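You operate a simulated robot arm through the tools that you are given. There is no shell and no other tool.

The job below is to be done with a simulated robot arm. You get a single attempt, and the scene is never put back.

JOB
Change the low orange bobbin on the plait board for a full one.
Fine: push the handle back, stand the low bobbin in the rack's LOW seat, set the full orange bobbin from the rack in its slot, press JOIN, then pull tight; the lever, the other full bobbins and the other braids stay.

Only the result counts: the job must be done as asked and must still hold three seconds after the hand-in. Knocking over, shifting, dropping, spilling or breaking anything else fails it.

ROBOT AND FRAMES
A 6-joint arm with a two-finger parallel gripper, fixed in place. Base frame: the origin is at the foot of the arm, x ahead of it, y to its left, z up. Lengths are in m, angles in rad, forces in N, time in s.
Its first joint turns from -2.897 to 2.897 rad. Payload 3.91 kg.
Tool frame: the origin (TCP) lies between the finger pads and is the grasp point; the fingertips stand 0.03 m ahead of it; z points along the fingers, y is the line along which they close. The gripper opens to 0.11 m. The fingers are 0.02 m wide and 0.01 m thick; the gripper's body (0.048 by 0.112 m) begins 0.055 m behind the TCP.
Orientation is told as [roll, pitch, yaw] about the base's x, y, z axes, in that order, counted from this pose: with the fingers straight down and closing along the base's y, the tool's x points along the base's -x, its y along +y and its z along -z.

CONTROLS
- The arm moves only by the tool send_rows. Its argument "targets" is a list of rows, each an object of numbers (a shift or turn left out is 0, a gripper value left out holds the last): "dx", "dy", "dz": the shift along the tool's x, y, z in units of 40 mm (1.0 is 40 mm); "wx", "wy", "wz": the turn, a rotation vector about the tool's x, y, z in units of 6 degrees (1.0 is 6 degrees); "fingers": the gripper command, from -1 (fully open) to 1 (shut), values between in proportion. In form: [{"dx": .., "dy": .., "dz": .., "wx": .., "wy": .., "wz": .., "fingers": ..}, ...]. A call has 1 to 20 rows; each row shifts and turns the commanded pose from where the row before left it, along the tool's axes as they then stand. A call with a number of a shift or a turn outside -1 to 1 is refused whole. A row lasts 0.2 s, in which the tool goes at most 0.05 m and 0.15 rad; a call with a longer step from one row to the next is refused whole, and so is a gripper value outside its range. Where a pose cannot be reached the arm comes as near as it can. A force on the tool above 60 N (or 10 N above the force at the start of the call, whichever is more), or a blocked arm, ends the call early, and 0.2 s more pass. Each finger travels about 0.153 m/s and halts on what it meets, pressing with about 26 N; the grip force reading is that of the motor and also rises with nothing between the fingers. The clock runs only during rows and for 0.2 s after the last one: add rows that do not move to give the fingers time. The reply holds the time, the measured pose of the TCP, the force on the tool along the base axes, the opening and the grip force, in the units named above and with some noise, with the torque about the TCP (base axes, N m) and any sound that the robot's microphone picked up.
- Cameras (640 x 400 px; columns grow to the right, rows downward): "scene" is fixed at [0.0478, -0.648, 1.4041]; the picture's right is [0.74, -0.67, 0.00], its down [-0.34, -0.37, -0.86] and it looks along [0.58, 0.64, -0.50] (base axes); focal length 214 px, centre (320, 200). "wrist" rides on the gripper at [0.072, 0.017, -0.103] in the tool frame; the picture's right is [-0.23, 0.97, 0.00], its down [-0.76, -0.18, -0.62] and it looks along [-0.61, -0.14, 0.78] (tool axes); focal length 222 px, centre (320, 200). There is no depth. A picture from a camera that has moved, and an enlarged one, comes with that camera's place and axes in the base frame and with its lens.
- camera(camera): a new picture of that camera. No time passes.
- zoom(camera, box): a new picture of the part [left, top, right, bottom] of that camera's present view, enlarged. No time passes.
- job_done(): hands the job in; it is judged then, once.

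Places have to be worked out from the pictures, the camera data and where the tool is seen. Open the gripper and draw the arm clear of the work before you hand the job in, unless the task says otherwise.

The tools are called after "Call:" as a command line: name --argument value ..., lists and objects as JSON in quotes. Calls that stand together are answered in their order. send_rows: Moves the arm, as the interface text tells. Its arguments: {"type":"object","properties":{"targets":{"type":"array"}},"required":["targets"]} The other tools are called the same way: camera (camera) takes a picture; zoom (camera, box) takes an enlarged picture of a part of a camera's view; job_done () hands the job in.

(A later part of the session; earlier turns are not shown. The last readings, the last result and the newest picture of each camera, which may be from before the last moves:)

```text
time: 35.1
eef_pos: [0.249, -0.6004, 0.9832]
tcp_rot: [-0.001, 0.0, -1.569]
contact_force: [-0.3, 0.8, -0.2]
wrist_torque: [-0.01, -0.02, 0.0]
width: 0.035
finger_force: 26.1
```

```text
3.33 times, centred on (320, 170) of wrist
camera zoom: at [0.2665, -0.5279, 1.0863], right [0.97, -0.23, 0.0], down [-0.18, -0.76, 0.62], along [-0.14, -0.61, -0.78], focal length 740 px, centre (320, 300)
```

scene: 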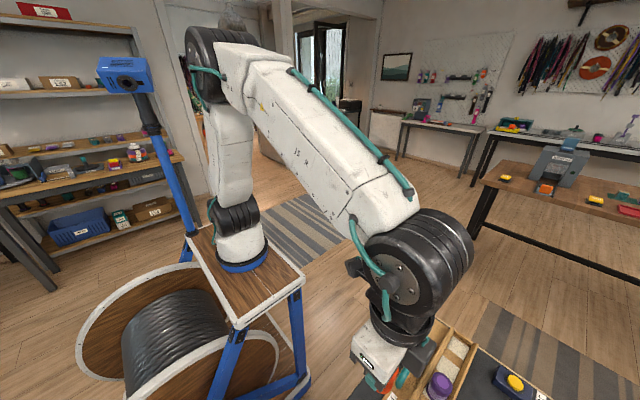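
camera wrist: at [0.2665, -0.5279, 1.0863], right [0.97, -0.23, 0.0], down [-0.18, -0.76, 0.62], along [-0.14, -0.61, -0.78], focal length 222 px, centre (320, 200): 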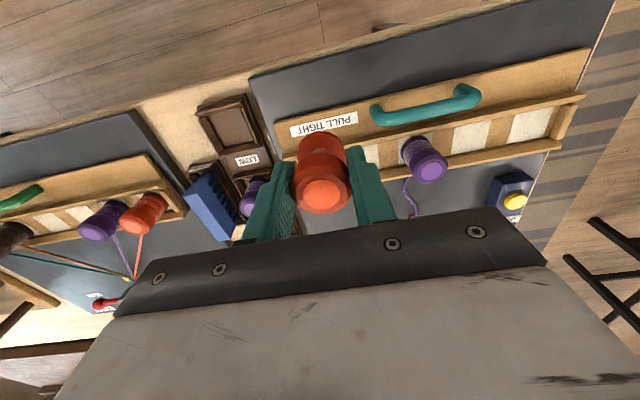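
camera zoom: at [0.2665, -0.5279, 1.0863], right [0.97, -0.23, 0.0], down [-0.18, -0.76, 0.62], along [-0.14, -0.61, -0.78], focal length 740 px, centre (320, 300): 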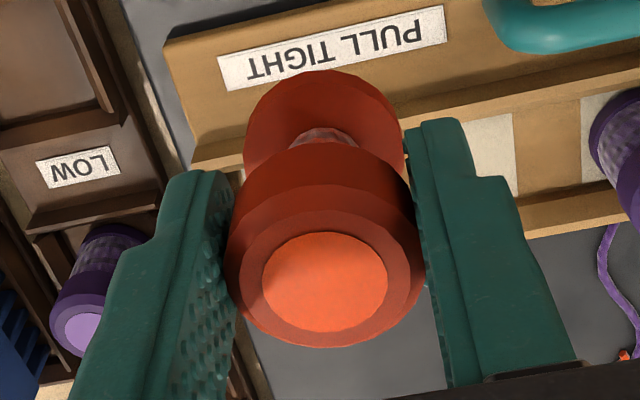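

The bobbin hangs upright, about 3 mm toward -y of the TCP. I move over the LOW seat at TCP (0.1405, -0.597) while still high, then check the alignment.

Call:
send_rows --targets '[{"dy": -0.8, "dx": 0.085}, {"dy": -0.8}, {"dy": -0.8}, {"dy": -0.31}, {}, {"dz": 0.6}, {}]'

Call:
camera --camera "wrist"

Call:
zoom --camera "wrist" --box '[260, 80, 380, 220]'

Call:
camera --camera "scene"

```text
time: 36.7
eef_pos: [0.1416, -0.5962, 0.9583]
tcp_rot: [-0.003, 0.001, -1.572]
contact_force: [0.1, 0.2, -0.7]
wrist_torque: [-0.01, 0.02, 0.02]
width: 0.0347
finger_force: 25.9
```

```text
taken
camera wrist: at [0.1597, -0.5243, 1.0612], right [0.97, -0.23, 0.0], down [-0.18, -0.76, 0.62], along [-0.14, -0.61, -0.78], focal length 222 px, centre (320, 200)
```

wrist: 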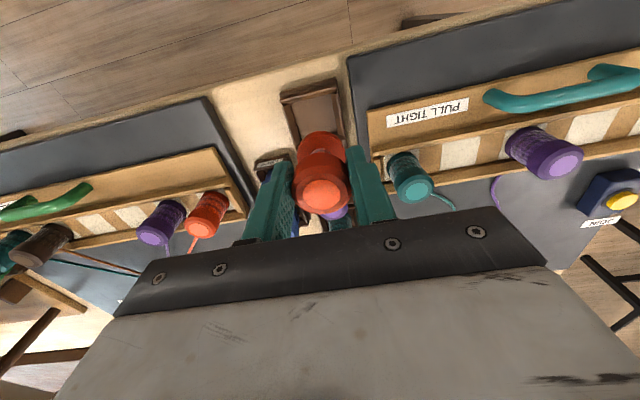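

```text
2.86 times, centred on (320, 150) of wrist
camera zoom: at [0.1597, -0.5243, 1.0612], right [0.97, -0.23, 0.0], down [-0.18, -0.76, 0.62], along [-0.14, -0.61, -0.78], focal length 635 px, centre (320, 343)
```

zoom: 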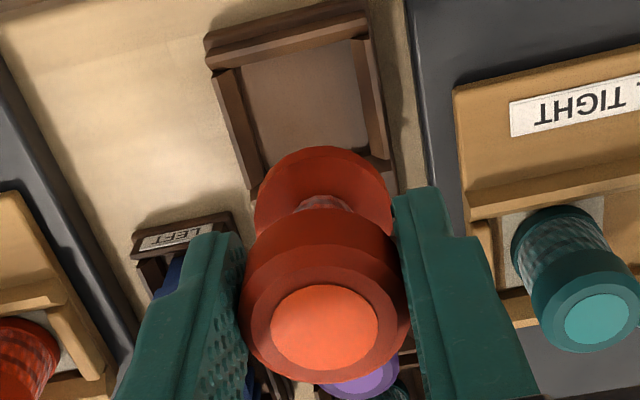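

```text
taken
```

scene: 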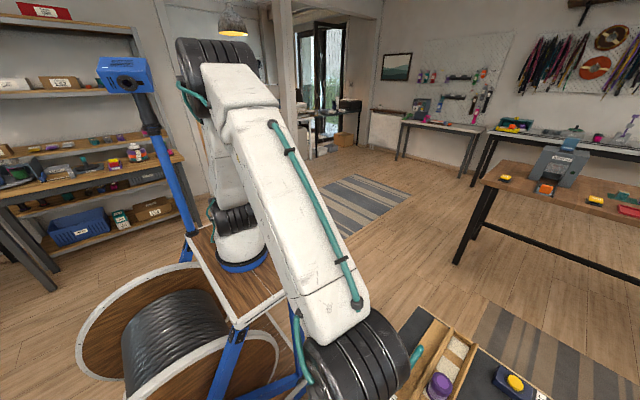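

The seat seems to sit a few mm to the left of the bobbin's axis in this view. I zoom in on the seat edges to measure it before lowering.

Call:
zoom --camera "wrist" --box '[270, 75, 360, 145]'

```text
5.71 times, centred on (315, 110) of wrist
camera zoom: at [0.1597, -0.5243, 1.0612], right [0.97, -0.23, 0.0], down [-0.18, -0.76, 0.62], along [-0.14, -0.61, -0.78], focal length 1269 px, centre (349, 714)
```

zoom: 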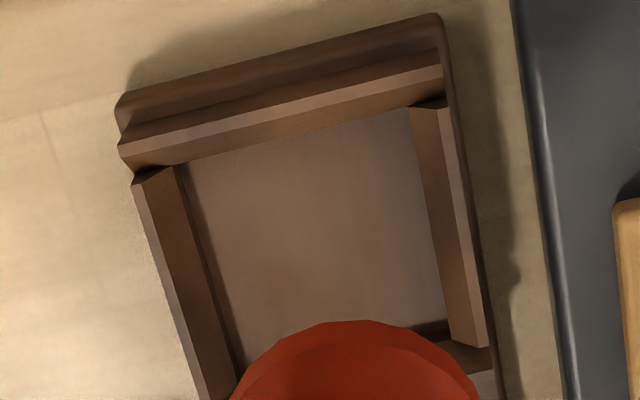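

Combining the three views gives a rack floor near z≈0.80 rather than 0.82, and a seat centre at about (0.133, -0.607). I shift the target accordingly and go lower for another check before setting down.

Call:
send_rows --targets '[{"dy": -0.225, "dx": -0.175}, {"dz": 0.4}, {"dz": 0.4}, {"dz": 0.25}, {}]'

Call:
zoom --camera "wrist" --box '[265, 80, 375, 220]'

Call:
camera --camera "wrist"

```text
time: 37.9
eef_pos: [0.133, -0.6019, 0.9137]
tcp_rot: [-0.003, 0.0, -1.571]
contact_force: [0.2, -1.0, 0.1]
wrist_torque: [0.03, 0.01, -0.02]
width: 0.0351
finger_force: 26.2
```

```text
2.86 times, centred on (320, 150) of wrist
camera zoom: at [0.1492, -0.5311, 1.0179], right [0.97, -0.23, 0.0], down [-0.18, -0.76, 0.62], along [-0.14, -0.61, -0.78], focal length 635 px, centre (320, 343)
```

zoom: 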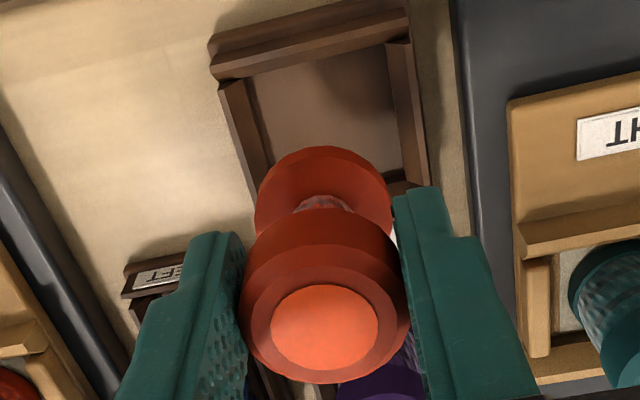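

```text
taken
camera wrist: at [0.1492, -0.5311, 1.0179], right [0.97, -0.23, 0.0], down [-0.18, -0.76, 0.62], along [-0.14, -0.61, -0.78], focal length 222 px, centre (320, 200)
```

wrist: 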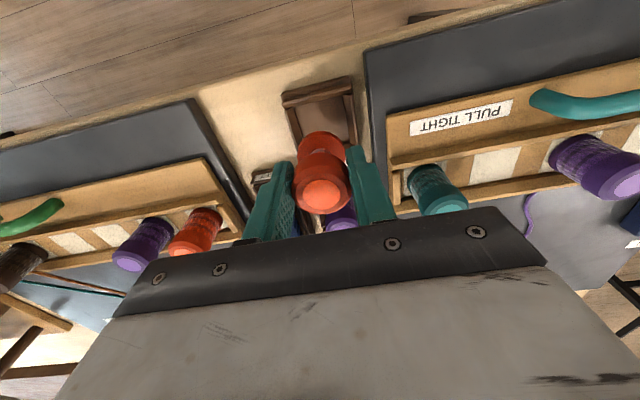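

At this lower height the bobbin's landing point is within about 2 mm of the seat centre, near (0.135, -0.606). I nudge +1.5 mm in x and lower slowly toward the floor.

Call:
send_rows --targets '[{"dy": 0.04}, {"dz": 0.3}, {"dz": 0.3}, {"dz": 0.2}, {"dz": 0.15}, {"dz": 0.1}, {}]'

Call:
zoom --camera "wrist" --box '[265, 80, 375, 220]'

```text
time: 39.5
eef_pos: [0.1341, -0.6043, 0.8724]
tcp_rot: [-0.002, 0.0, -1.571]
contact_force: [0.6, -0.8, -0.7]
wrist_torque: [0.01, -0.03, 0.0]
width: 0.0348
finger_force: 25.8
```

```text
2.86 times, centred on (320, 150) of wrist
camera zoom: at [0.1512, -0.5316, 0.9763], right [0.97, -0.23, 0.0], down [-0.18, -0.76, 0.62], along [-0.14, -0.61, -0.78], focal length 635 px, centre (320, 343)
```

zoom: 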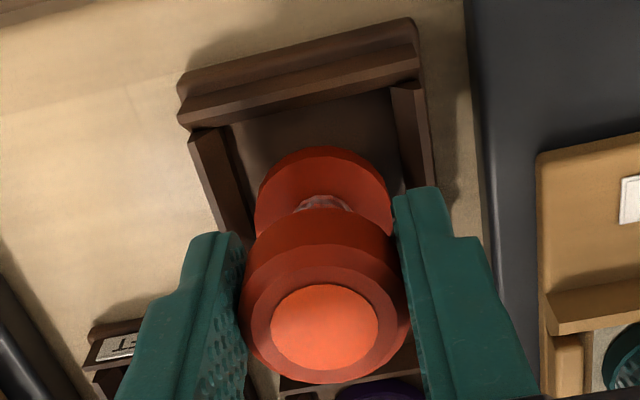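

The flange sits between the seat walls with margin on both sides. I keep lowering in 2 mm steps, watching for contact.

Call:
send_rows --targets '[{"dy": 0.02, "dz": 0.05}, {"dz": 0.05}, {"dz": 0.05}, {"dz": 0.05}, {}]'

```text
time: 40.7
eef_pos: [0.1364, -0.6017, 0.8655]
tcp_rot: [-0.002, 0.001, -1.571]
contact_force: [0.2, 1.0, 0.8]
wrist_torque: [-0.01, 0.01, -0.03]
width: 0.035
finger_force: 25.7
```

No contact yet. I continue with finer steps.

Call:
send_rows --targets '[{"dz": 0.04}, {"dz": 0.04}, {"dz": 0.04}, {}]'

Call:
zoom --camera "wrist" --box '[265, 80, 375, 220]'

```text
time: 41.7
eef_pos: [0.1351, -0.6033, 0.8619]
tcp_rot: [-0.001, -0.002, -1.571]
contact_force: [6.3, -5.4, 21.6]
wrist_torque: [-0.4, -0.51, 0.03]
width: 0.0352
finger_force: 25.7
```

```text
2.86 times, centred on (320, 150) of wrist
camera zoom: at [0.1521, -0.5311, 0.9648], right [0.97, -0.23, 0.0], down [-0.18, -0.76, 0.63], along [-0.14, -0.61, -0.78], focal length 635 px, centre (320, 343)
```

zoom: 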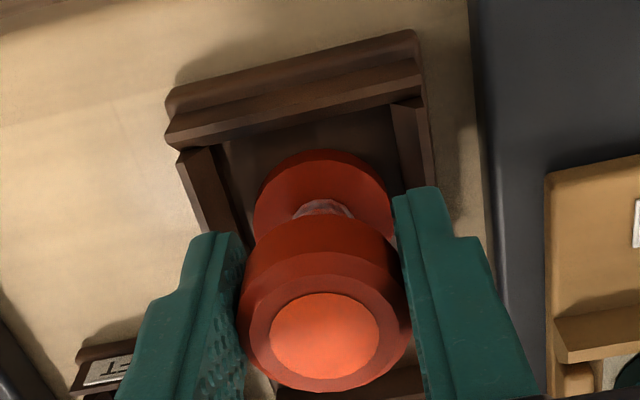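

Contact at TCP z≈0.862 with 21 N upward, which fits the predicted seat floor. I back off 1 mm and shift 2 mm toward +y to centre it better, then check the forces.

Call:
send_rows --targets '[{"dz": -0.05}, {"dx": 0.04}, {}]'

Call:
zoom --camera "wrist" --box '[265, 80, 375, 220]'

```text
time: 42.5
eef_pos: [0.1349, -0.6018, 0.8635]
tcp_rot: [-0.002, 0.002, -1.571]
contact_force: [0.4, -0.6, -1.4]
wrist_torque: [0.02, -0.01, -0.01]
width: 0.035
finger_force: 26.0
```

```text
2.86 times, centred on (320, 150) of wrist
camera zoom: at [0.1516, -0.5289, 0.9662], right [0.97, -0.23, 0.0], down [-0.18, -0.76, 0.62], along [-0.14, -0.61, -0.78], focal length 635 px, centre (320, 343)
```

zoom: 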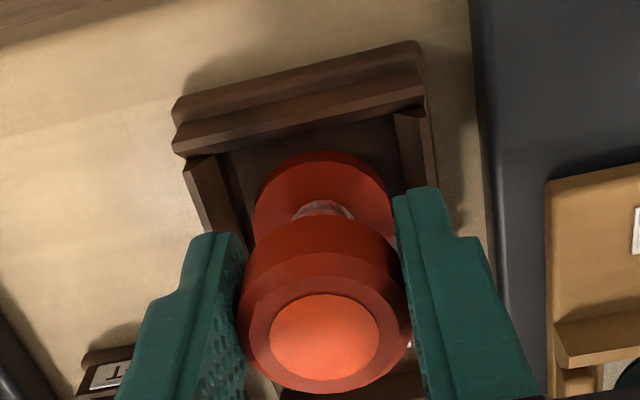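

It hangs free again and looks centred. I lower about 1 mm to rest it lightly and open the fingers in small steps.

Call:
send_rows --targets '[{"dz": 0.03}, {"fingers": 0.34}, {"fingers": 0.25}, {"fingers": 0.1}, {"fingers": 0.0}, {}]'

Call:
zoom --camera "wrist" --box '[265, 80, 375, 220]'

```text
time: 43.9
eef_pos: [0.1358, -0.6011, 0.862]
tcp_rot: [-0.002, 0.0, -1.571]
contact_force: [-0.7, -0.7, -0.1]
wrist_torque: [0.0, 0.02, 0.02]
width: 0.055
finger_force: 0.1
```

```text
2.86 times, centred on (320, 150) of wrist
camera zoom: at [0.1514, -0.5295, 0.9651], right [0.97, -0.23, 0.0], down [-0.18, -0.76, 0.62], along [-0.14, -0.61, -0.78], focal length 635 px, centre (320, 343)
```

zoom: 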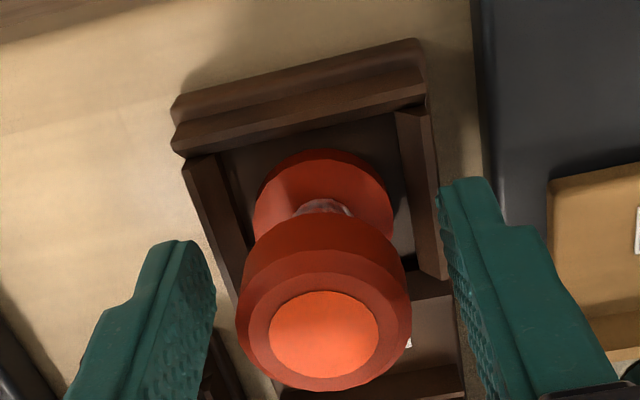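

The low bobbin stands upright in the LOW seat, clear of both fingers. I lift straight up and look back.

Call:
send_rows --targets '[{"dz": -0.2}, {"dz": -0.4}, {"dz": -0.8}, {"dz": -1}, {"dz": -1}, {"dz": -0.6}, {}]'

Call:
camera --camera "wrist"

Call:
zoom --camera "wrist" --box '[240, 60, 400, 220]'

```text
time: 45.5
eef_pos: [0.1373, -0.5997, 1.0222]
tcp_rot: [-0.003, 0.0, -1.571]
contact_force: [0.1, -1.0, 0.2]
wrist_torque: [0.01, 0.02, 0.02]
width: 0.055
finger_force: 0.0
```

```text
taken
camera wrist: at [0.1538, -0.5277, 1.1251], right [0.97, -0.23, 0.0], down [-0.18, -0.76, 0.62], along [-0.14, -0.61, -0.78], focal length 222 px, centre (320, 200)
```

wrist: 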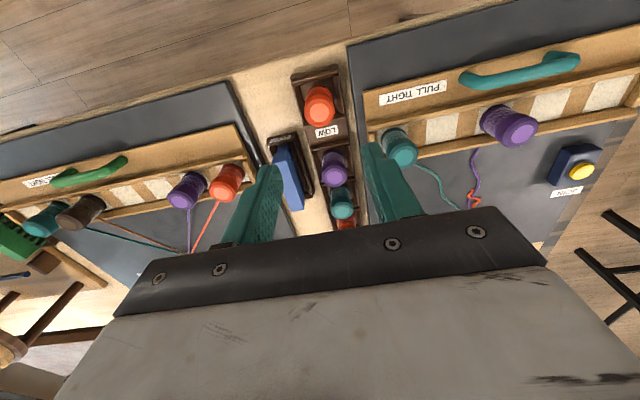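

```text
2.50 times, centred on (320, 140) of wrist
camera zoom: at [0.1538, -0.5277, 1.1251], right [0.97, -0.23, 0.0], down [-0.18, -0.76, 0.62], along [-0.14, -0.61, -0.78], focal length 555 px, centre (320, 350)
```

zoom: 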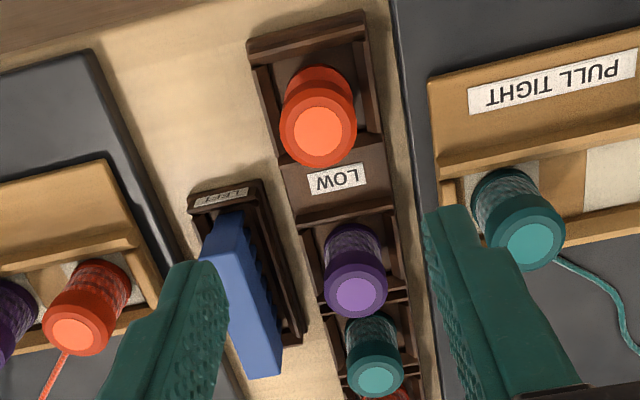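

The low bobbin stands upright in the LOW seat. Its measured top agrees with my projection, and extrapolating the rack spacing puts the full orange near (0.1345, -0.823). I move out along the rack for a look at it.

Call:
send_rows --targets '[{"dx": -0.8, "dy": -0.05, "fingers": -0.3}, {"dx": -0.8}, {"dx": -0.8}, {"dx": -0.8}, {"dx": -0.55}, {"dz": 0.5}, {}]'

Call:
camera --camera "wrist"

Call:
zoom --camera "wrist" --box '[240, 60, 400, 220]'

Call:
camera --camera "scene"

```text
time: 47.1
eef_pos: [0.1322, -0.7534, 1.0012]
tcp_rot: [-0.003, -0.002, -1.571]
contact_force: [-0.6, -0.5, 0.1]
wrist_torque: [0.01, -0.01, 0.02]
width: 0.0713
finger_force: 0.1
```

```text
taken
camera wrist: at [0.1495, -0.6807, 1.1048], right [0.97, -0.23, 0.0], down [-0.18, -0.76, 0.62], along [-0.14, -0.61, -0.78], focal length 222 px, centre (320, 200)
```

wrist: 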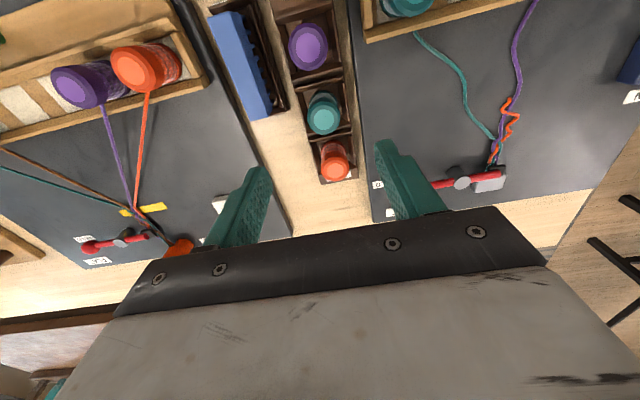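

```text
2.50 times, centred on (320, 140) of wrist
camera zoom: at [0.1495, -0.6807, 1.1048], right [0.97, -0.23, 0.0], down [-0.18, -0.76, 0.62], along [-0.14, -0.61, -0.78], focal length 555 px, centre (320, 350)
```

zoom: 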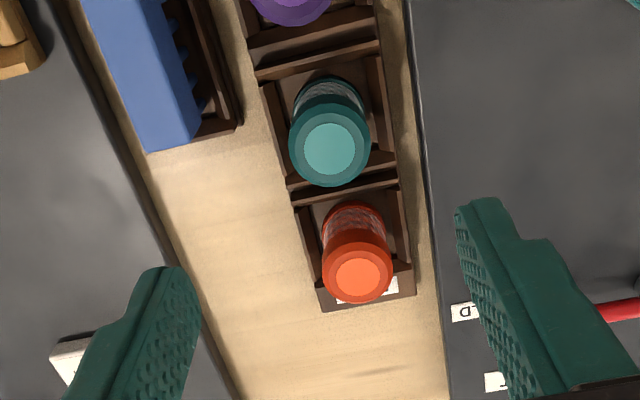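

```text
taken
```

scene: 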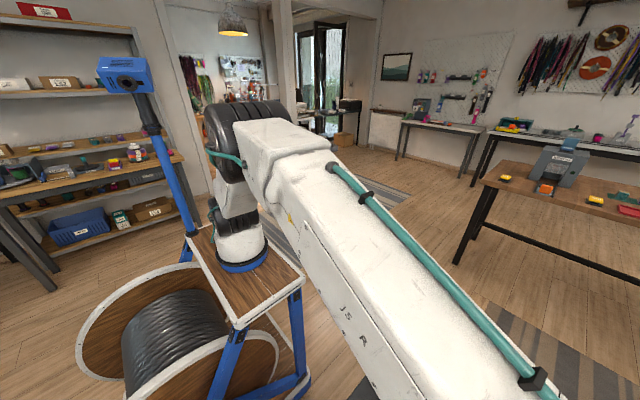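

The full orange bobbin's top is at about (0.135, -0.823). I move over it and drop to z≈0.945 for an alignment check.

Call:
send_rows --targets '[{"dx": -0.85, "dy": 0.06}, {"dx": -0.84}, {"dz": 0.7}, {"dz": 0.7}, {}]'

Call:
zoom --camera "wrist" --box '[240, 60, 400, 220]'

Call:
camera --camera "wrist"

```text
time: 48.3
eef_pos: [0.1383, -0.8174, 0.9426]
tcp_rot: [-0.001, 0.0, -1.57]
contact_force: [0.7, 0.8, -0.2]
wrist_torque: [-0.01, -0.03, -0.01]
width: 0.0715
finger_force: 0.0
```

```text
2.50 times, centred on (320, 140) of wrist
camera zoom: at [0.1551, -0.7453, 1.0464], right [0.97, -0.23, 0.0], down [-0.18, -0.76, 0.62], along [-0.14, -0.61, -0.78], focal length 555 px, centre (320, 350)
```

zoom: 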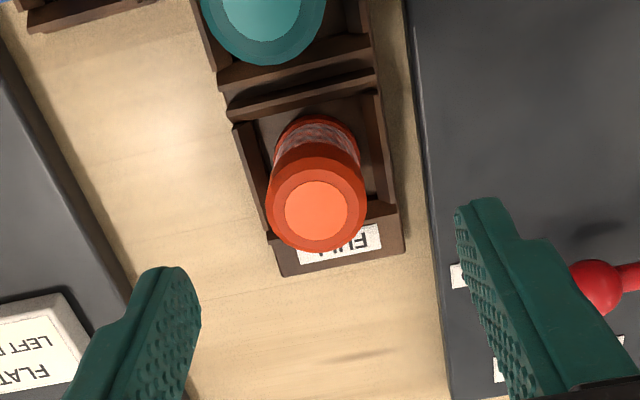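

```text
taken
camera wrist: at [0.1551, -0.7453, 1.0464], right [0.97, -0.23, 0.0], down [-0.18, -0.76, 0.62], along [-0.14, -0.61, -0.78], focal length 222 px, centre (320, 200)
```

wrist: 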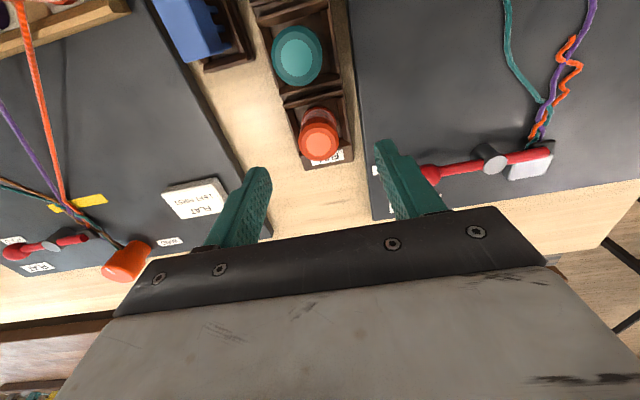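

The bobbin's top appears about 6-7 mm further toward -y than the tool axis. I correct by (-2, -5.6) mm, lower to z≈0.90 and re-check.

Call:
send_rows --targets '[{"dx": -0.14, "dy": -0.05}, {"dz": 0.5}, {"dz": 0.5}, {}]'

Call:
zoom --camera "wrist" --box '[240, 60, 400, 220]'

Call:
camera --camera "wrist"

```text
time: 49.3
eef_pos: [0.132, -0.8221, 0.9042]
tcp_rot: [-0.002, -0.001, -1.571]
contact_force: [0.6, -0.3, -0.3]
wrist_torque: [-0.01, 0.03, 0.01]
width: 0.0714
finger_force: 0.0
```

```text
2.50 times, centred on (320, 140) of wrist
camera zoom: at [0.149, -0.7508, 1.008], right [0.97, -0.23, 0.0], down [-0.18, -0.76, 0.62], along [-0.14, -0.61, -0.78], focal length 555 px, centre (320, 350)
```

zoom: 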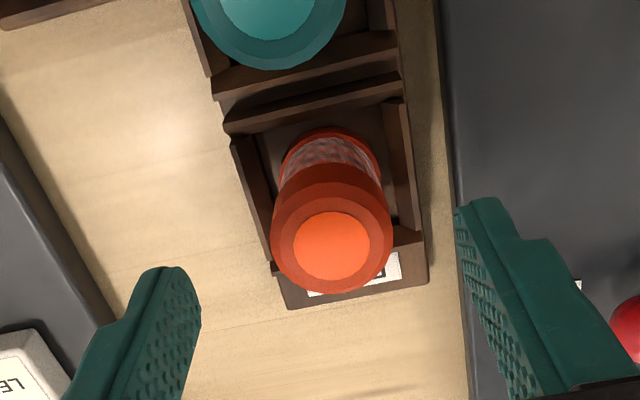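

```text
taken
camera wrist: at [0.149, -0.7508, 1.008], right [0.97, -0.23, 0.0], down [-0.18, -0.76, 0.62], along [-0.14, -0.61, -0.78], focal length 222 px, centre (320, 200)
```

wrist: 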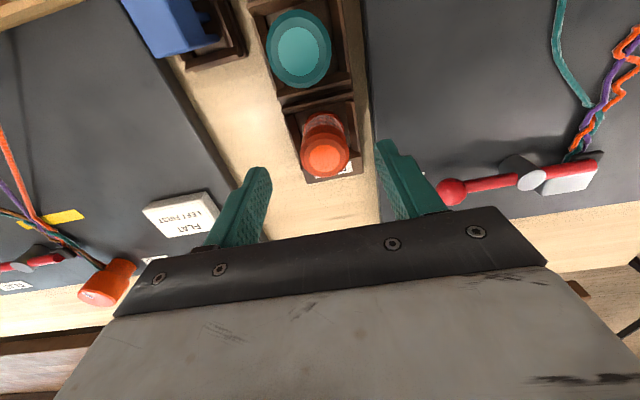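

The bobbin is now at about +2.8 mm in x and -1.7 mm in y from the tool axis. I correct that and come down to grasp height, z≈0.862.

Call:
send_rows --targets '[{"dx": -0.04, "dy": 0.07}, {"dz": 0.4}, {"dz": 0.4}, {"dz": 0.2}, {}]'

Call:
zoom --camera "wrist" --box '[240, 80, 400, 240]'

```text
time: 50.5
eef_pos: [0.1355, -0.8265, 0.8657]
tcp_rot: [-0.001, -0.001, -1.572]
contact_force: [-0.6, 0.9, 0.1]
wrist_torque: [-0.01, 0.0, 0.02]
width: 0.0716
finger_force: 0.1
```

```text
2.50 times, centred on (320, 160) of wrist
camera zoom: at [0.1529, -0.7538, 0.9678], right [0.97, -0.23, 0.0], down [-0.18, -0.76, 0.62], along [-0.14, -0.61, -0.78], focal length 555 px, centre (320, 300)
```

zoom: 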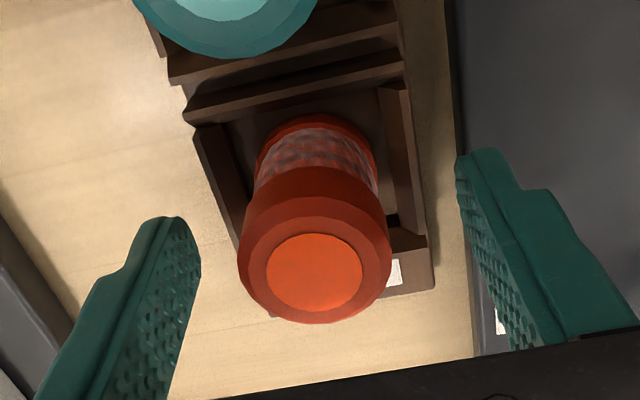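

The full bobbin is centred within 2 mm. I make a small correction, lower 2 mm and close gradually on its top flange.

Call:
send_rows --targets '[{"dx": 0.03, "dy": -0.02, "dz": 0.05}, {}, {"fingers": 0.1}, {"fingers": 0.25}, {"fingers": 0.32}, {"fingers": 0.4}, {"fingers": 0.6}, {"fingers": 1}, {}]'

Call:
zoom --camera "wrist" --box '[240, 80, 400, 240]'

```text
time: 52.5
eef_pos: [0.1353, -0.8254, 0.8625]
tcp_rot: [-0.004, 0.0, -1.571]
contact_force: [1.1, -0.3, -0.3]
wrist_torque: [-0.02, -0.09, -0.04]
width: 0.035
finger_force: 25.5
```

```text
2.50 times, centred on (320, 160) of wrist
camera zoom: at [0.1523, -0.7525, 0.9661], right [0.97, -0.23, 0.0], down [-0.18, -0.76, 0.62], along [-0.14, -0.61, -0.78], focal length 555 px, centre (320, 300)
```

zoom: 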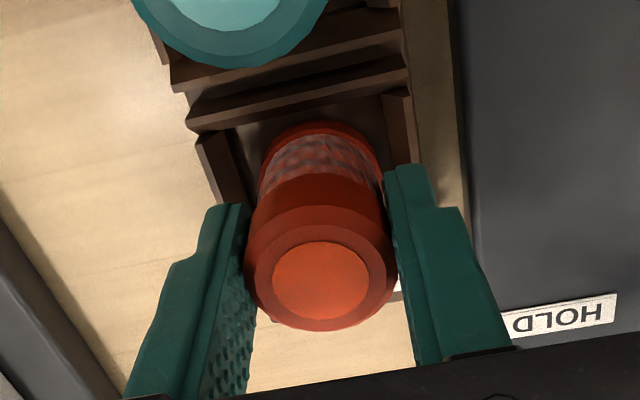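

Gripped at 35 mm. I lift slowly out of the seat.

Call:
send_rows --targets '[{"dz": -0.1}, {"dz": -0.15}, {"dz": -0.2}, {"dz": -0.3}, {"dz": -0.4}, {"dz": -0.6}, {"dz": -0.6}, {"dz": -0.6}, {"dz": -0.6}, {}]'

Call:
camera --camera "wrist"

Call:
zoom --camera "wrist" --box '[240, 80, 400, 240]'

```text
time: 54.7
eef_pos: [0.1352, -0.827, 1.0052]
tcp_rot: [-0.002, -0.001, -1.57]
contact_force: [-0.1, 0.9, -1.4]
wrist_torque: [0.0, -0.02, 0.01]
width: 0.0349
finger_force: 26.2
```

```text
taken
camera wrist: at [0.1522, -0.7535, 1.1084], right [0.97, -0.23, 0.0], down [-0.18, -0.76, 0.62], along [-0.14, -0.61, -0.78], focal length 222 px, centre (320, 200)
```

wrist: 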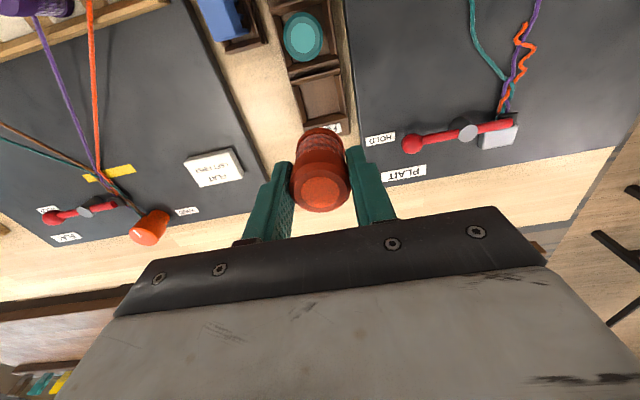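

```text
2.50 times, centred on (320, 160) of wrist
camera zoom: at [0.1522, -0.7535, 1.1084], right [0.97, -0.23, 0.0], down [-0.18, -0.76, 0.62], along [-0.14, -0.61, -0.78], focal length 555 px, centre (320, 300)
```

zoom: 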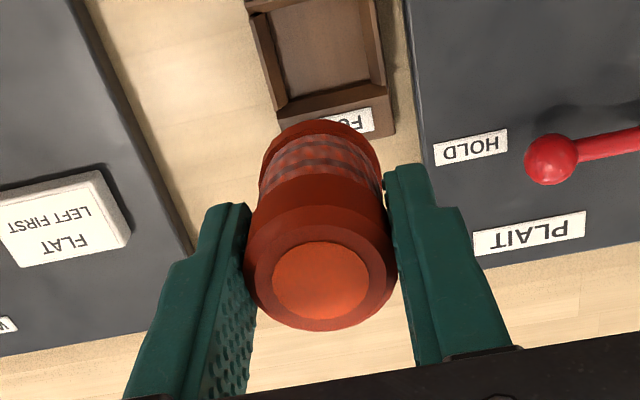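

The full orange is held upright. I carry it high across to a spot beside the empty slot so the camera can see the slot next to the held bobbin.

Call:
send_rows --targets '[{"dz": -0.6}, {"dx": 0.518, "dy": 0.7375}, {"dx": 0.518, "dy": 0.7375}, {"dx": 0.518, "dy": 0.7375}, {"dx": 0.518, "dy": 0.7375}, {"dx": 0.518, "dy": 0.7375}, {"dx": 0.518, "dy": 0.7375}, {"dx": 0.518, "dy": 0.7375}, {"dx": 0.518, "dy": 0.7375}, {"dx": 0.518, "dy": 0.7375}, {"dx": 0.518, "dy": 0.7375}, {}, {"dz": 0.7}, {"dz": 0.7}, {}]'

Call:
camera --camera "wrist"

Call:
zoom --camera "wrist" --box '[270, 60, 450, 220]'

Call:
zoom --camera "scene" --box '[400, 300, 560, 400]'

```text
time: 57.9
eef_pos: [0.4303, -0.6187, 0.9742]
tcp_rot: [0.0, -0.001, -1.57]
contact_force: [0.0, -0.1, 0.2]
wrist_torque: [0.0, 0.02, -0.03]
width: 0.035
finger_force: 26.2
```

```text
taken
camera wrist: at [0.4464, -0.5459, 1.0769], right [0.97, -0.23, 0.0], down [-0.18, -0.76, 0.62], along [-0.14, -0.61, -0.78], focal length 222 px, centre (320, 200)
```

wrist: 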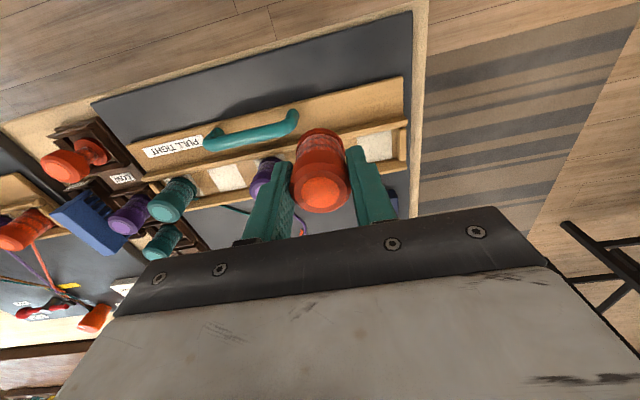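

```text
2.50 times, centred on (360, 140) of wrist
camera zoom: at [0.4464, -0.5459, 1.0769], right [0.97, -0.23, 0.0], down [-0.18, -0.76, 0.62], along [-0.14, -0.61, -0.78], focal length 555 px, centre (220, 350)
```

zoom: 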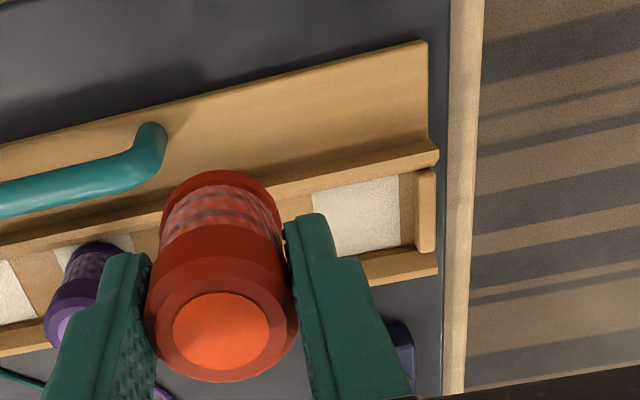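

```text
4.00 times, centred on (480, 350) of scene
camera zoom: at [0.0478, -0.648, 1.4041], right [0.74, -0.67, 0.0], down [-0.34, -0.37, -0.86], along [0.58, 0.64, -0.5], focal length 858 px, centre (-320, -400)
```

zoom: 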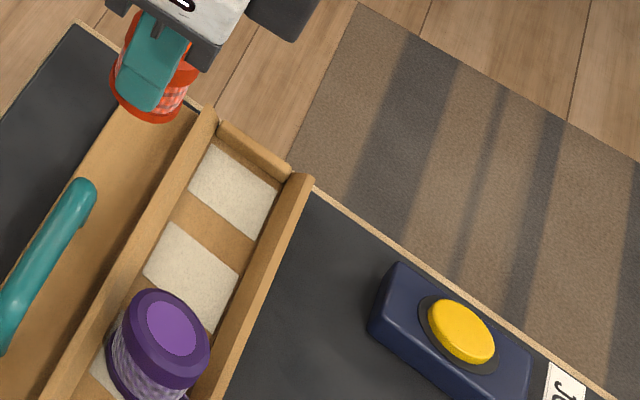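

The slot's white pad is centred near (0.487, -0.675), matching where the low bobbin stood. I move over it and check before descending.

Call:
send_rows --targets '[{"dx": -0.7, "dy": 0.7}, {"dx": -0.69, "dy": 0.69}, {}, {"dz": 0.6}, {"dz": 0.4}, {}]'

Call:
camera --camera "wrist"

Call:
zoom --camera "wrist" --box '[240, 80, 400, 230]'

Call:
zoom --camera "scene" --box '[400, 300, 560, 400]'

```text
time: 59.3
eef_pos: [0.4872, -0.6743, 0.933]
tcp_rot: [-0.001, 0.001, -1.57]
contact_force: [-0.5, 0.6, 0.0]
wrist_torque: [-0.01, 0.0, -0.04]
width: 0.0347
finger_force: 25.6
```

```text
taken
camera wrist: at [0.5024, -0.6025, 1.0362], right [0.97, -0.23, 0.0], down [-0.18, -0.76, 0.62], along [-0.14, -0.61, -0.78], focal length 222 px, centre (320, 200)
```

wrist: 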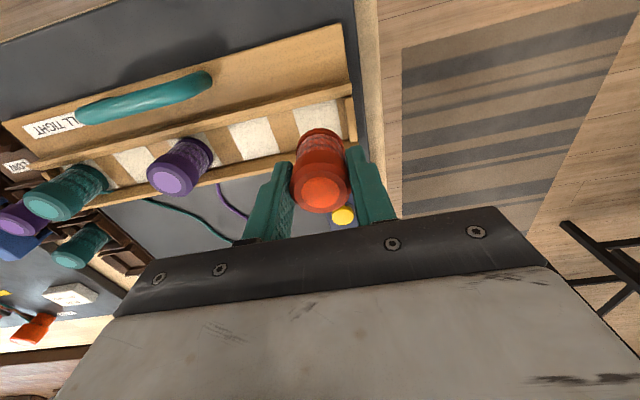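

```text
2.67 times, centred on (320, 155) of wrist
camera zoom: at [0.5024, -0.6025, 1.0362], right [0.97, -0.23, 0.0], down [-0.18, -0.76, 0.62], along [-0.14, -0.61, -0.78], focal length 592 px, centre (320, 320)
```

zoom: 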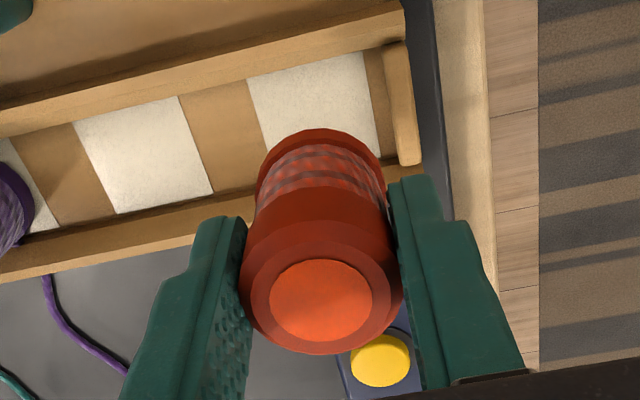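

```text
4.00 times, centred on (480, 350) of scene
camera zoom: at [0.0478, -0.648, 1.4041], right [0.74, -0.67, 0.0], down [-0.34, -0.37, -0.86], along [0.58, 0.64, -0.5], focal length 858 px, centre (-320, -400)
```

zoom: 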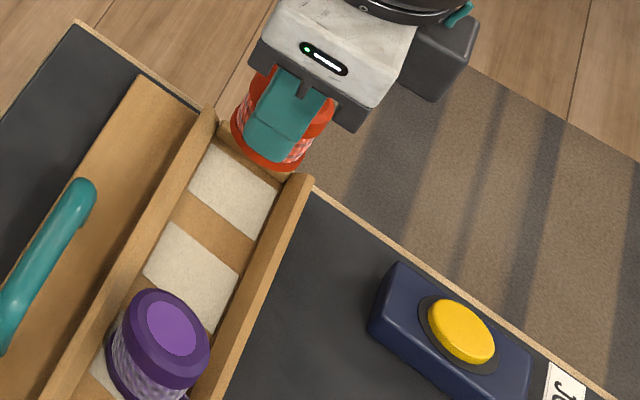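

The landing point is about 2 mm right of the pad centre, so I shift -2 mm in x. Then I lower the bobbin slowly toward the slot floor, with contact expected near TCP z≈0.88.

Call:
send_rows --targets '[{"dy": -0.055}, {"dz": 0.3}, {"dz": 0.3}, {"dz": 0.2}, {"dz": 0.15}, {"dz": 0.1}, {}]'

Call:
zoom --camera "wrist" --box '[240, 80, 400, 230]'

Call:
zoom --camera "scene" --box '[400, 300, 560, 400]'

```text
time: 60.9
eef_pos: [0.4836, -0.6747, 0.8921]
tcp_rot: [-0.002, 0.001, -1.571]
contact_force: [0.1, -0.2, -1.0]
wrist_torque: [0.03, 0.03, 0.02]
width: 0.0351
finger_force: 26.1
```

```text
2.67 times, centred on (320, 155) of wrist
camera zoom: at [0.5014, -0.6022, 0.9947], right [0.97, -0.23, 0.0], down [-0.18, -0.76, 0.62], along [-0.14, -0.61, -0.78], focal length 592 px, centre (320, 320)
```

zoom: 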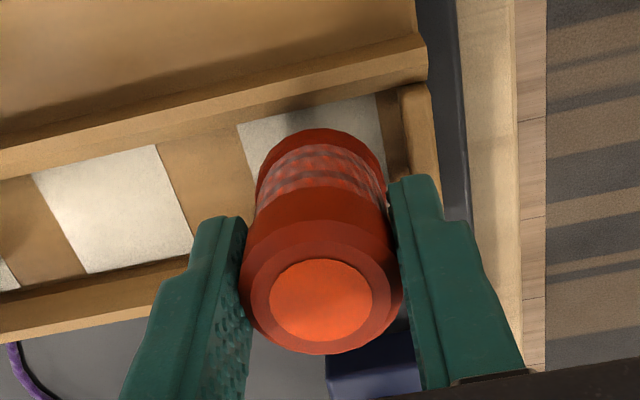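

```text
4.00 times, centred on (480, 350) of scene
camera zoom: at [0.0478, -0.648, 1.4041], right [0.74, -0.67, 0.0], down [-0.34, -0.37, -0.86], along [0.58, 0.64, -0.5], focal length 858 px, centre (-320, -400)
```

zoom: 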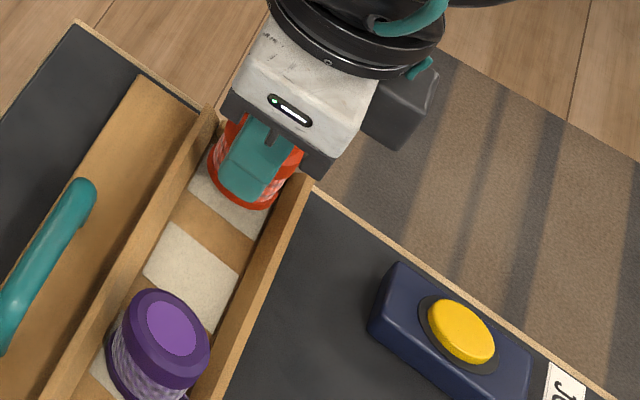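

Aligned within about 1 mm, between the rails. I continue down in fine steps until light contact.

Call:
send_rows --targets '[{"dz": 0.06}, {"dz": 0.06}, {"dz": 0.06}, {}]'

```text
time: 61.9
eef_pos: [0.4843, -0.6746, 0.8847]
tcp_rot: [0.0, 0.0, -1.572]
contact_force: [0.5, 0.2, -0.5]
wrist_torque: [0.01, 0.03, -0.01]
width: 0.035
finger_force: 25.9
```

No contact yet at 0.885. I take finer steps.

Call:
send_rows --targets '[{"dz": 0.04}, {"dz": 0.03}, {}]'

```text
time: 62.7
eef_pos: [0.4847, -0.6743, 0.8806]
tcp_rot: [-0.002, 0.0, -1.57]
contact_force: [0.4, 0.2, -0.4]
wrist_torque: [0.01, 0.01, 0.01]
width: 0.0349
finger_force: 25.7
```

Call:
send_rows --targets '[{"dz": 0.03}, {"dz": 0.02}, {}]'

```text
time: 63.5
eef_pos: [0.4834, -0.6731, 0.8794]
tcp_rot: [-0.001, 0.0, -1.57]
contact_force: [1.8, 0.0, 5.6]
wrist_torque: [0.0, -0.18, 0.01]
width: 0.0348
finger_force: 26.0
```

Light contact (5.6 N) at z≈0.879, exactly where the low bobbin stood. I open gradually to release, then look.

Call:
send_rows --targets '[{"fingers": 0.34}, {"fingers": 0.25}, {"fingers": 0.1}, {"fingers": 0.0}, {}]'

Call:
zoom --camera "wrist" --box '[240, 80, 400, 230]'

Call:
zoom --camera "scene" --box '[400, 300, 560, 400]'

```text
time: 64.7
eef_pos: [0.4844, -0.6733, 0.8785]
tcp_rot: [0.0, 0.0, -1.57]
contact_force: [0.4, 0.1, 0.1]
wrist_torque: [0.01, 0.0, 0.02]
width: 0.0549
finger_force: 0.1
```

```text
2.67 times, centred on (320, 155) of wrist
camera zoom: at [0.5004, -0.6013, 0.9817], right [0.97, -0.23, 0.0], down [-0.18, -0.76, 0.62], along [-0.14, -0.61, -0.78], focal length 592 px, centre (320, 320)
```

zoom: 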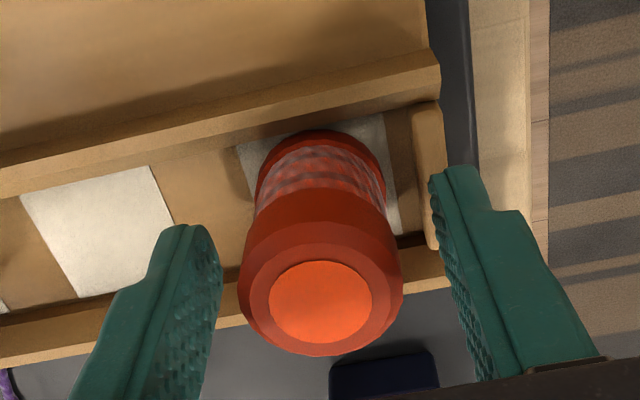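

```text
4.00 times, centred on (480, 350) of scene
camera zoom: at [0.0478, -0.648, 1.4041], right [0.74, -0.67, 0.0], down [-0.34, -0.37, -0.86], along [0.58, 0.64, -0.5], focal length 858 px, centre (-320, -400)
```

zoom: 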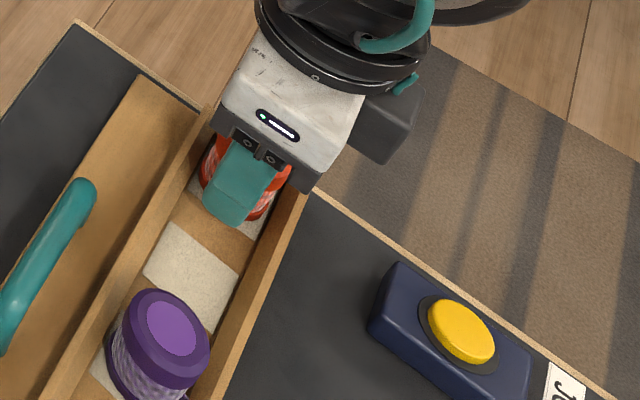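

The full orange bobbin stands upright in its slot. I lift clear, then close the fingers and move over the JOIN button, which I place at about (0.4875, -0.778) with its top near z≈0.844.

Call:
send_rows --targets '[{"dz": -0.2}, {"dz": -0.4}, {"dz": -0.8}, {"dz": -1}, {"dz": -0.6}, {}]'

Call:
send_rows --targets '[{"dx": -0.9, "dy": 0.07, "fingers": 1}, {"dx": -0.9}, {"dx": -0.81}, {}, {"dz": 0.6}, {}]'

Call:
camera --camera "wrist"

Call:
zoom --camera "wrist" --box '[240, 60, 400, 220]'

Call:
zoom --camera "scene" --box '[400, 300, 560, 400]'

```text
time: 66.1
eef_pos: [0.4861, -0.6732, 1.0003]
tcp_rot: [-0.003, 0.0, -1.57]
contact_force: [0.5, 0.5, -0.4]
wrist_torque: [0.0, -0.02, 0.02]
width: 0.055
finger_force: 0.0
```

```text
time: 67.5
eef_pos: [0.4875, -0.7767, 0.9745]
tcp_rot: [-0.003, 0.001, -1.571]
contact_force: [0.5, -0.1, -0.9]
wrist_torque: [-0.02, 0.02, 0.0]
width: 0.0003
finger_force: 25.9
```

```text
taken
camera wrist: at [0.5035, -0.705, 1.0772], right [0.97, -0.23, 0.0], down [-0.18, -0.76, 0.62], along [-0.14, -0.61, -0.78], focal length 222 px, centre (320, 200)
```

wrist: 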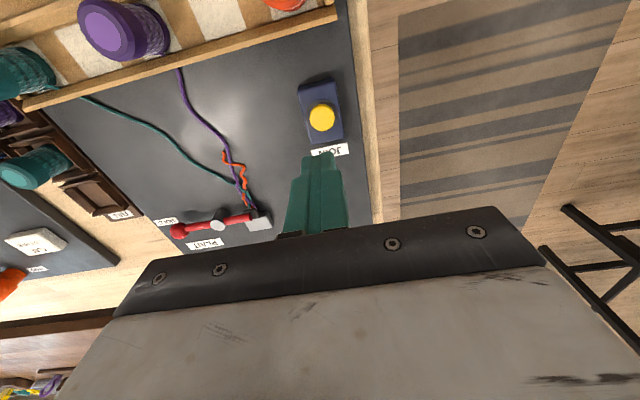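

```text
2.50 times, centred on (320, 140) of wrist
camera zoom: at [0.5035, -0.705, 1.0772], right [0.97, -0.23, 0.0], down [-0.18, -0.76, 0.62], along [-0.14, -0.61, -0.78], focal length 555 px, centre (320, 350)
```

zoom: 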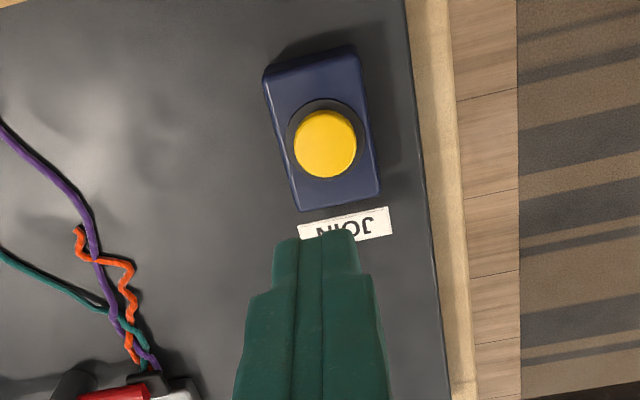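

```text
4.00 times, centred on (480, 350) of scene
camera zoom: at [0.0478, -0.648, 1.4041], right [0.74, -0.67, 0.0], down [-0.34, -0.37, -0.86], along [0.58, 0.64, -0.5], focal length 858 px, centre (-320, -400)
```

zoom: 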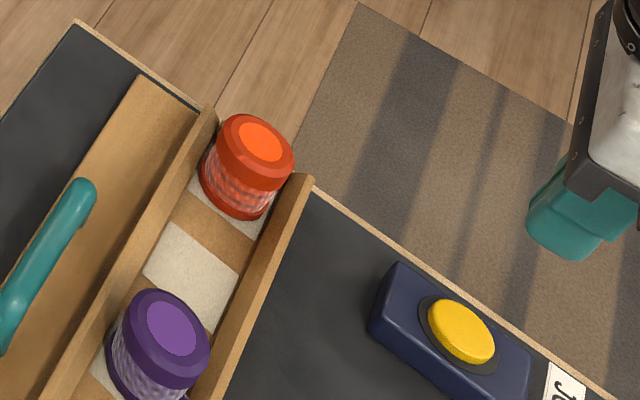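

The full orange is upright in its slot, and the JOIN button is within 3 mm of the tool axis. I adjust slightly and come down to just above the button.

Call:
send_rows --targets '[{"dx": -0.05, "dy": 0.04}, {"dz": 0.6}, {"dz": 0.6}, {"dz": 0.5}, {"dz": 0.4}, {}]'

Call:
zoom --camera "wrist" --box '[240, 60, 400, 220]'

Call:
zoom --camera "scene" --box '[420, 320, 580, 400]'

```text
time: 68.9
eef_pos: [0.4888, -0.7784, 0.8912]
tcp_rot: [-0.002, 0.0, -1.57]
contact_force: [-0.8, -0.5, 0.2]
wrist_torque: [0.0, 0.01, -0.02]
width: 0.0001
finger_force: 26.2
```

```text
2.50 times, centred on (320, 140) of wrist
camera zoom: at [0.5056, -0.7066, 0.994], right [0.97, -0.23, 0.0], down [-0.18, -0.76, 0.62], along [-0.14, -0.61, -0.78], focal length 555 px, centre (320, 350)
```

zoom: 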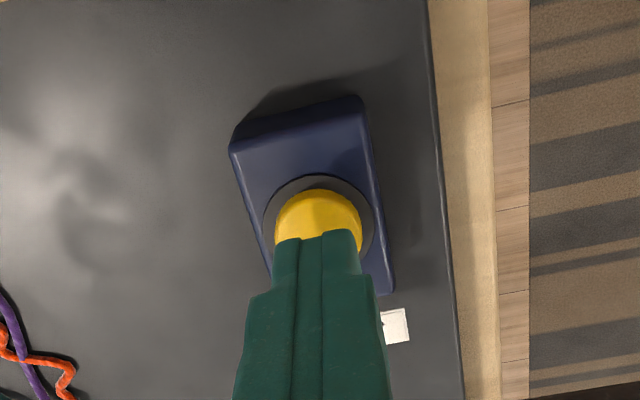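

```text
4.00 times, centred on (500, 360) of scene
camera zoom: at [0.0478, -0.648, 1.4041], right [0.74, -0.67, 0.0], down [-0.34, -0.37, -0.86], along [0.58, 0.64, -0.5], focal length 858 px, centre (-400, -440)
```

zoom: 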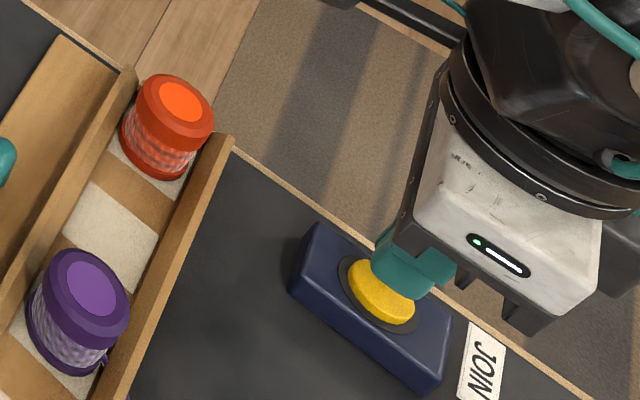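

The tip is over the button's centre. I press down in small steps, watching force and sound.

Call:
send_rows --targets '[{"dz": 0.1}, {"dz": 0.1}, {"dz": 0.1}, {"dz": 0.06}, {"dz": 0.05}, {}]'

```text
time: 70.3
eef_pos: [0.4881, -0.7802, 0.875]
tcp_rot: [-0.003, -0.001, -1.57]
contact_force: [0.7, 0.7, 2.9]
wrist_torque: [0.0, -0.07, 0.02]
width: 0.0
finger_force: 25.8
heard: click
```

A click was heard with light contact. I look at whether the join happened before doing anything more.

Call:
zoom --camera "scene" --box '[400, 300, 560, 400]'

Call:
camera --camera "wrist"

```text
4.00 times, centred on (480, 350) of scene
camera zoom: at [0.0478, -0.648, 1.4041], right [0.74, -0.67, 0.0], down [-0.34, -0.37, -0.86], along [0.58, 0.64, -0.5], focal length 858 px, centre (-320, -400)
```

zoom: 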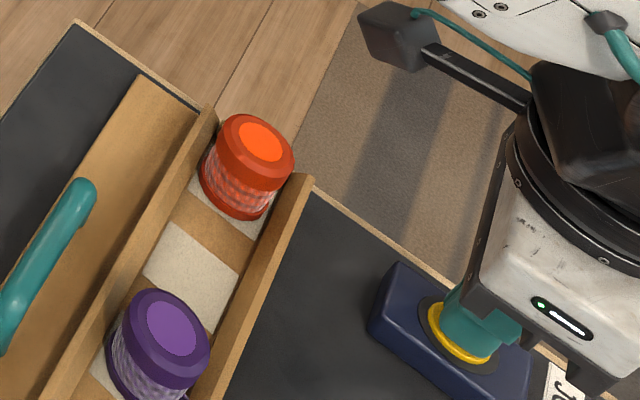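

```text
taken
camera wrist: at [0.5045, -0.7079, 0.9775], right [0.97, -0.23, 0.0], down [-0.18, -0.76, 0.62], along [-0.14, -0.61, -0.78], focal length 222 px, centre (320, 200)
```

wrist: 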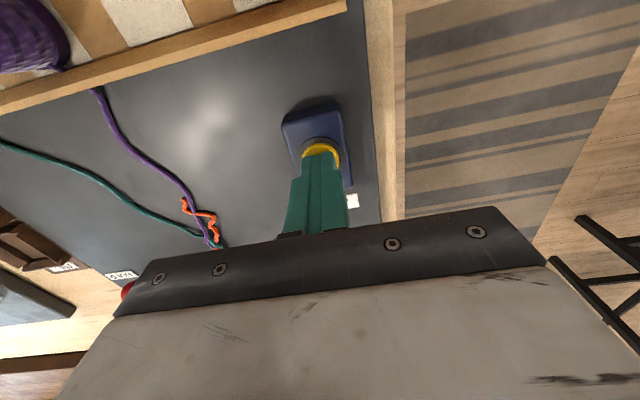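

The button clicked but no orange strand shows yet. I hold it here for a second and then look again.

Call:
send_rows --targets '[{}, {}, {}, {}, {}]'

Call:
zoom --camera "scene" --box '[400, 300, 560, 400]'

Call:
zoom --camera "wrist" --box '[80, 60, 400, 260]'

```text
time: 71.5
eef_pos: [0.4872, -0.7794, 0.8748]
tcp_rot: [-0.002, -0.002, -1.571]
contact_force: [1.2, 0.4, 2.4]
wrist_torque: [0.02, -0.07, 0.0]
width: 0.0
finger_force: 26.1
```

```text
4.00 times, centred on (480, 350) of scene
camera zoom: at [0.0478, -0.648, 1.4041], right [0.74, -0.67, 0.0], down [-0.34, -0.37, -0.86], along [0.58, 0.64, -0.5], focal length 858 px, centre (-320, -400)
```

zoom: 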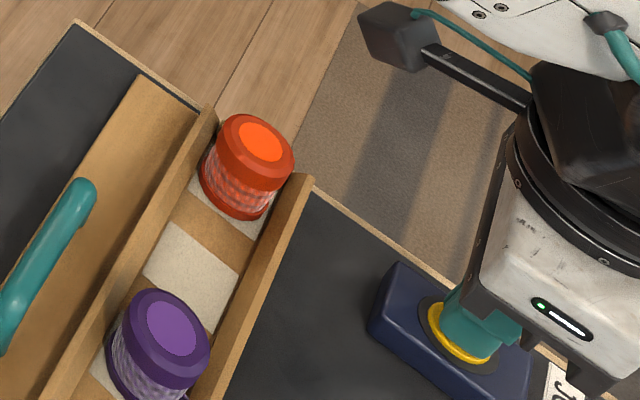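

```text
2.00 times, centred on (240, 160) of wrist
camera zoom: at [0.5043, -0.708, 0.9775], right [0.97, -0.23, 0.0], down [-0.18, -0.76, 0.62], along [-0.14, -0.61, -0.78], focal length 444 px, centre (480, 280)
```

zoom: 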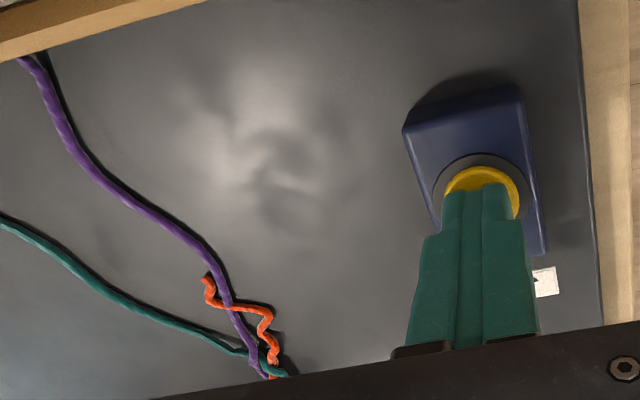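

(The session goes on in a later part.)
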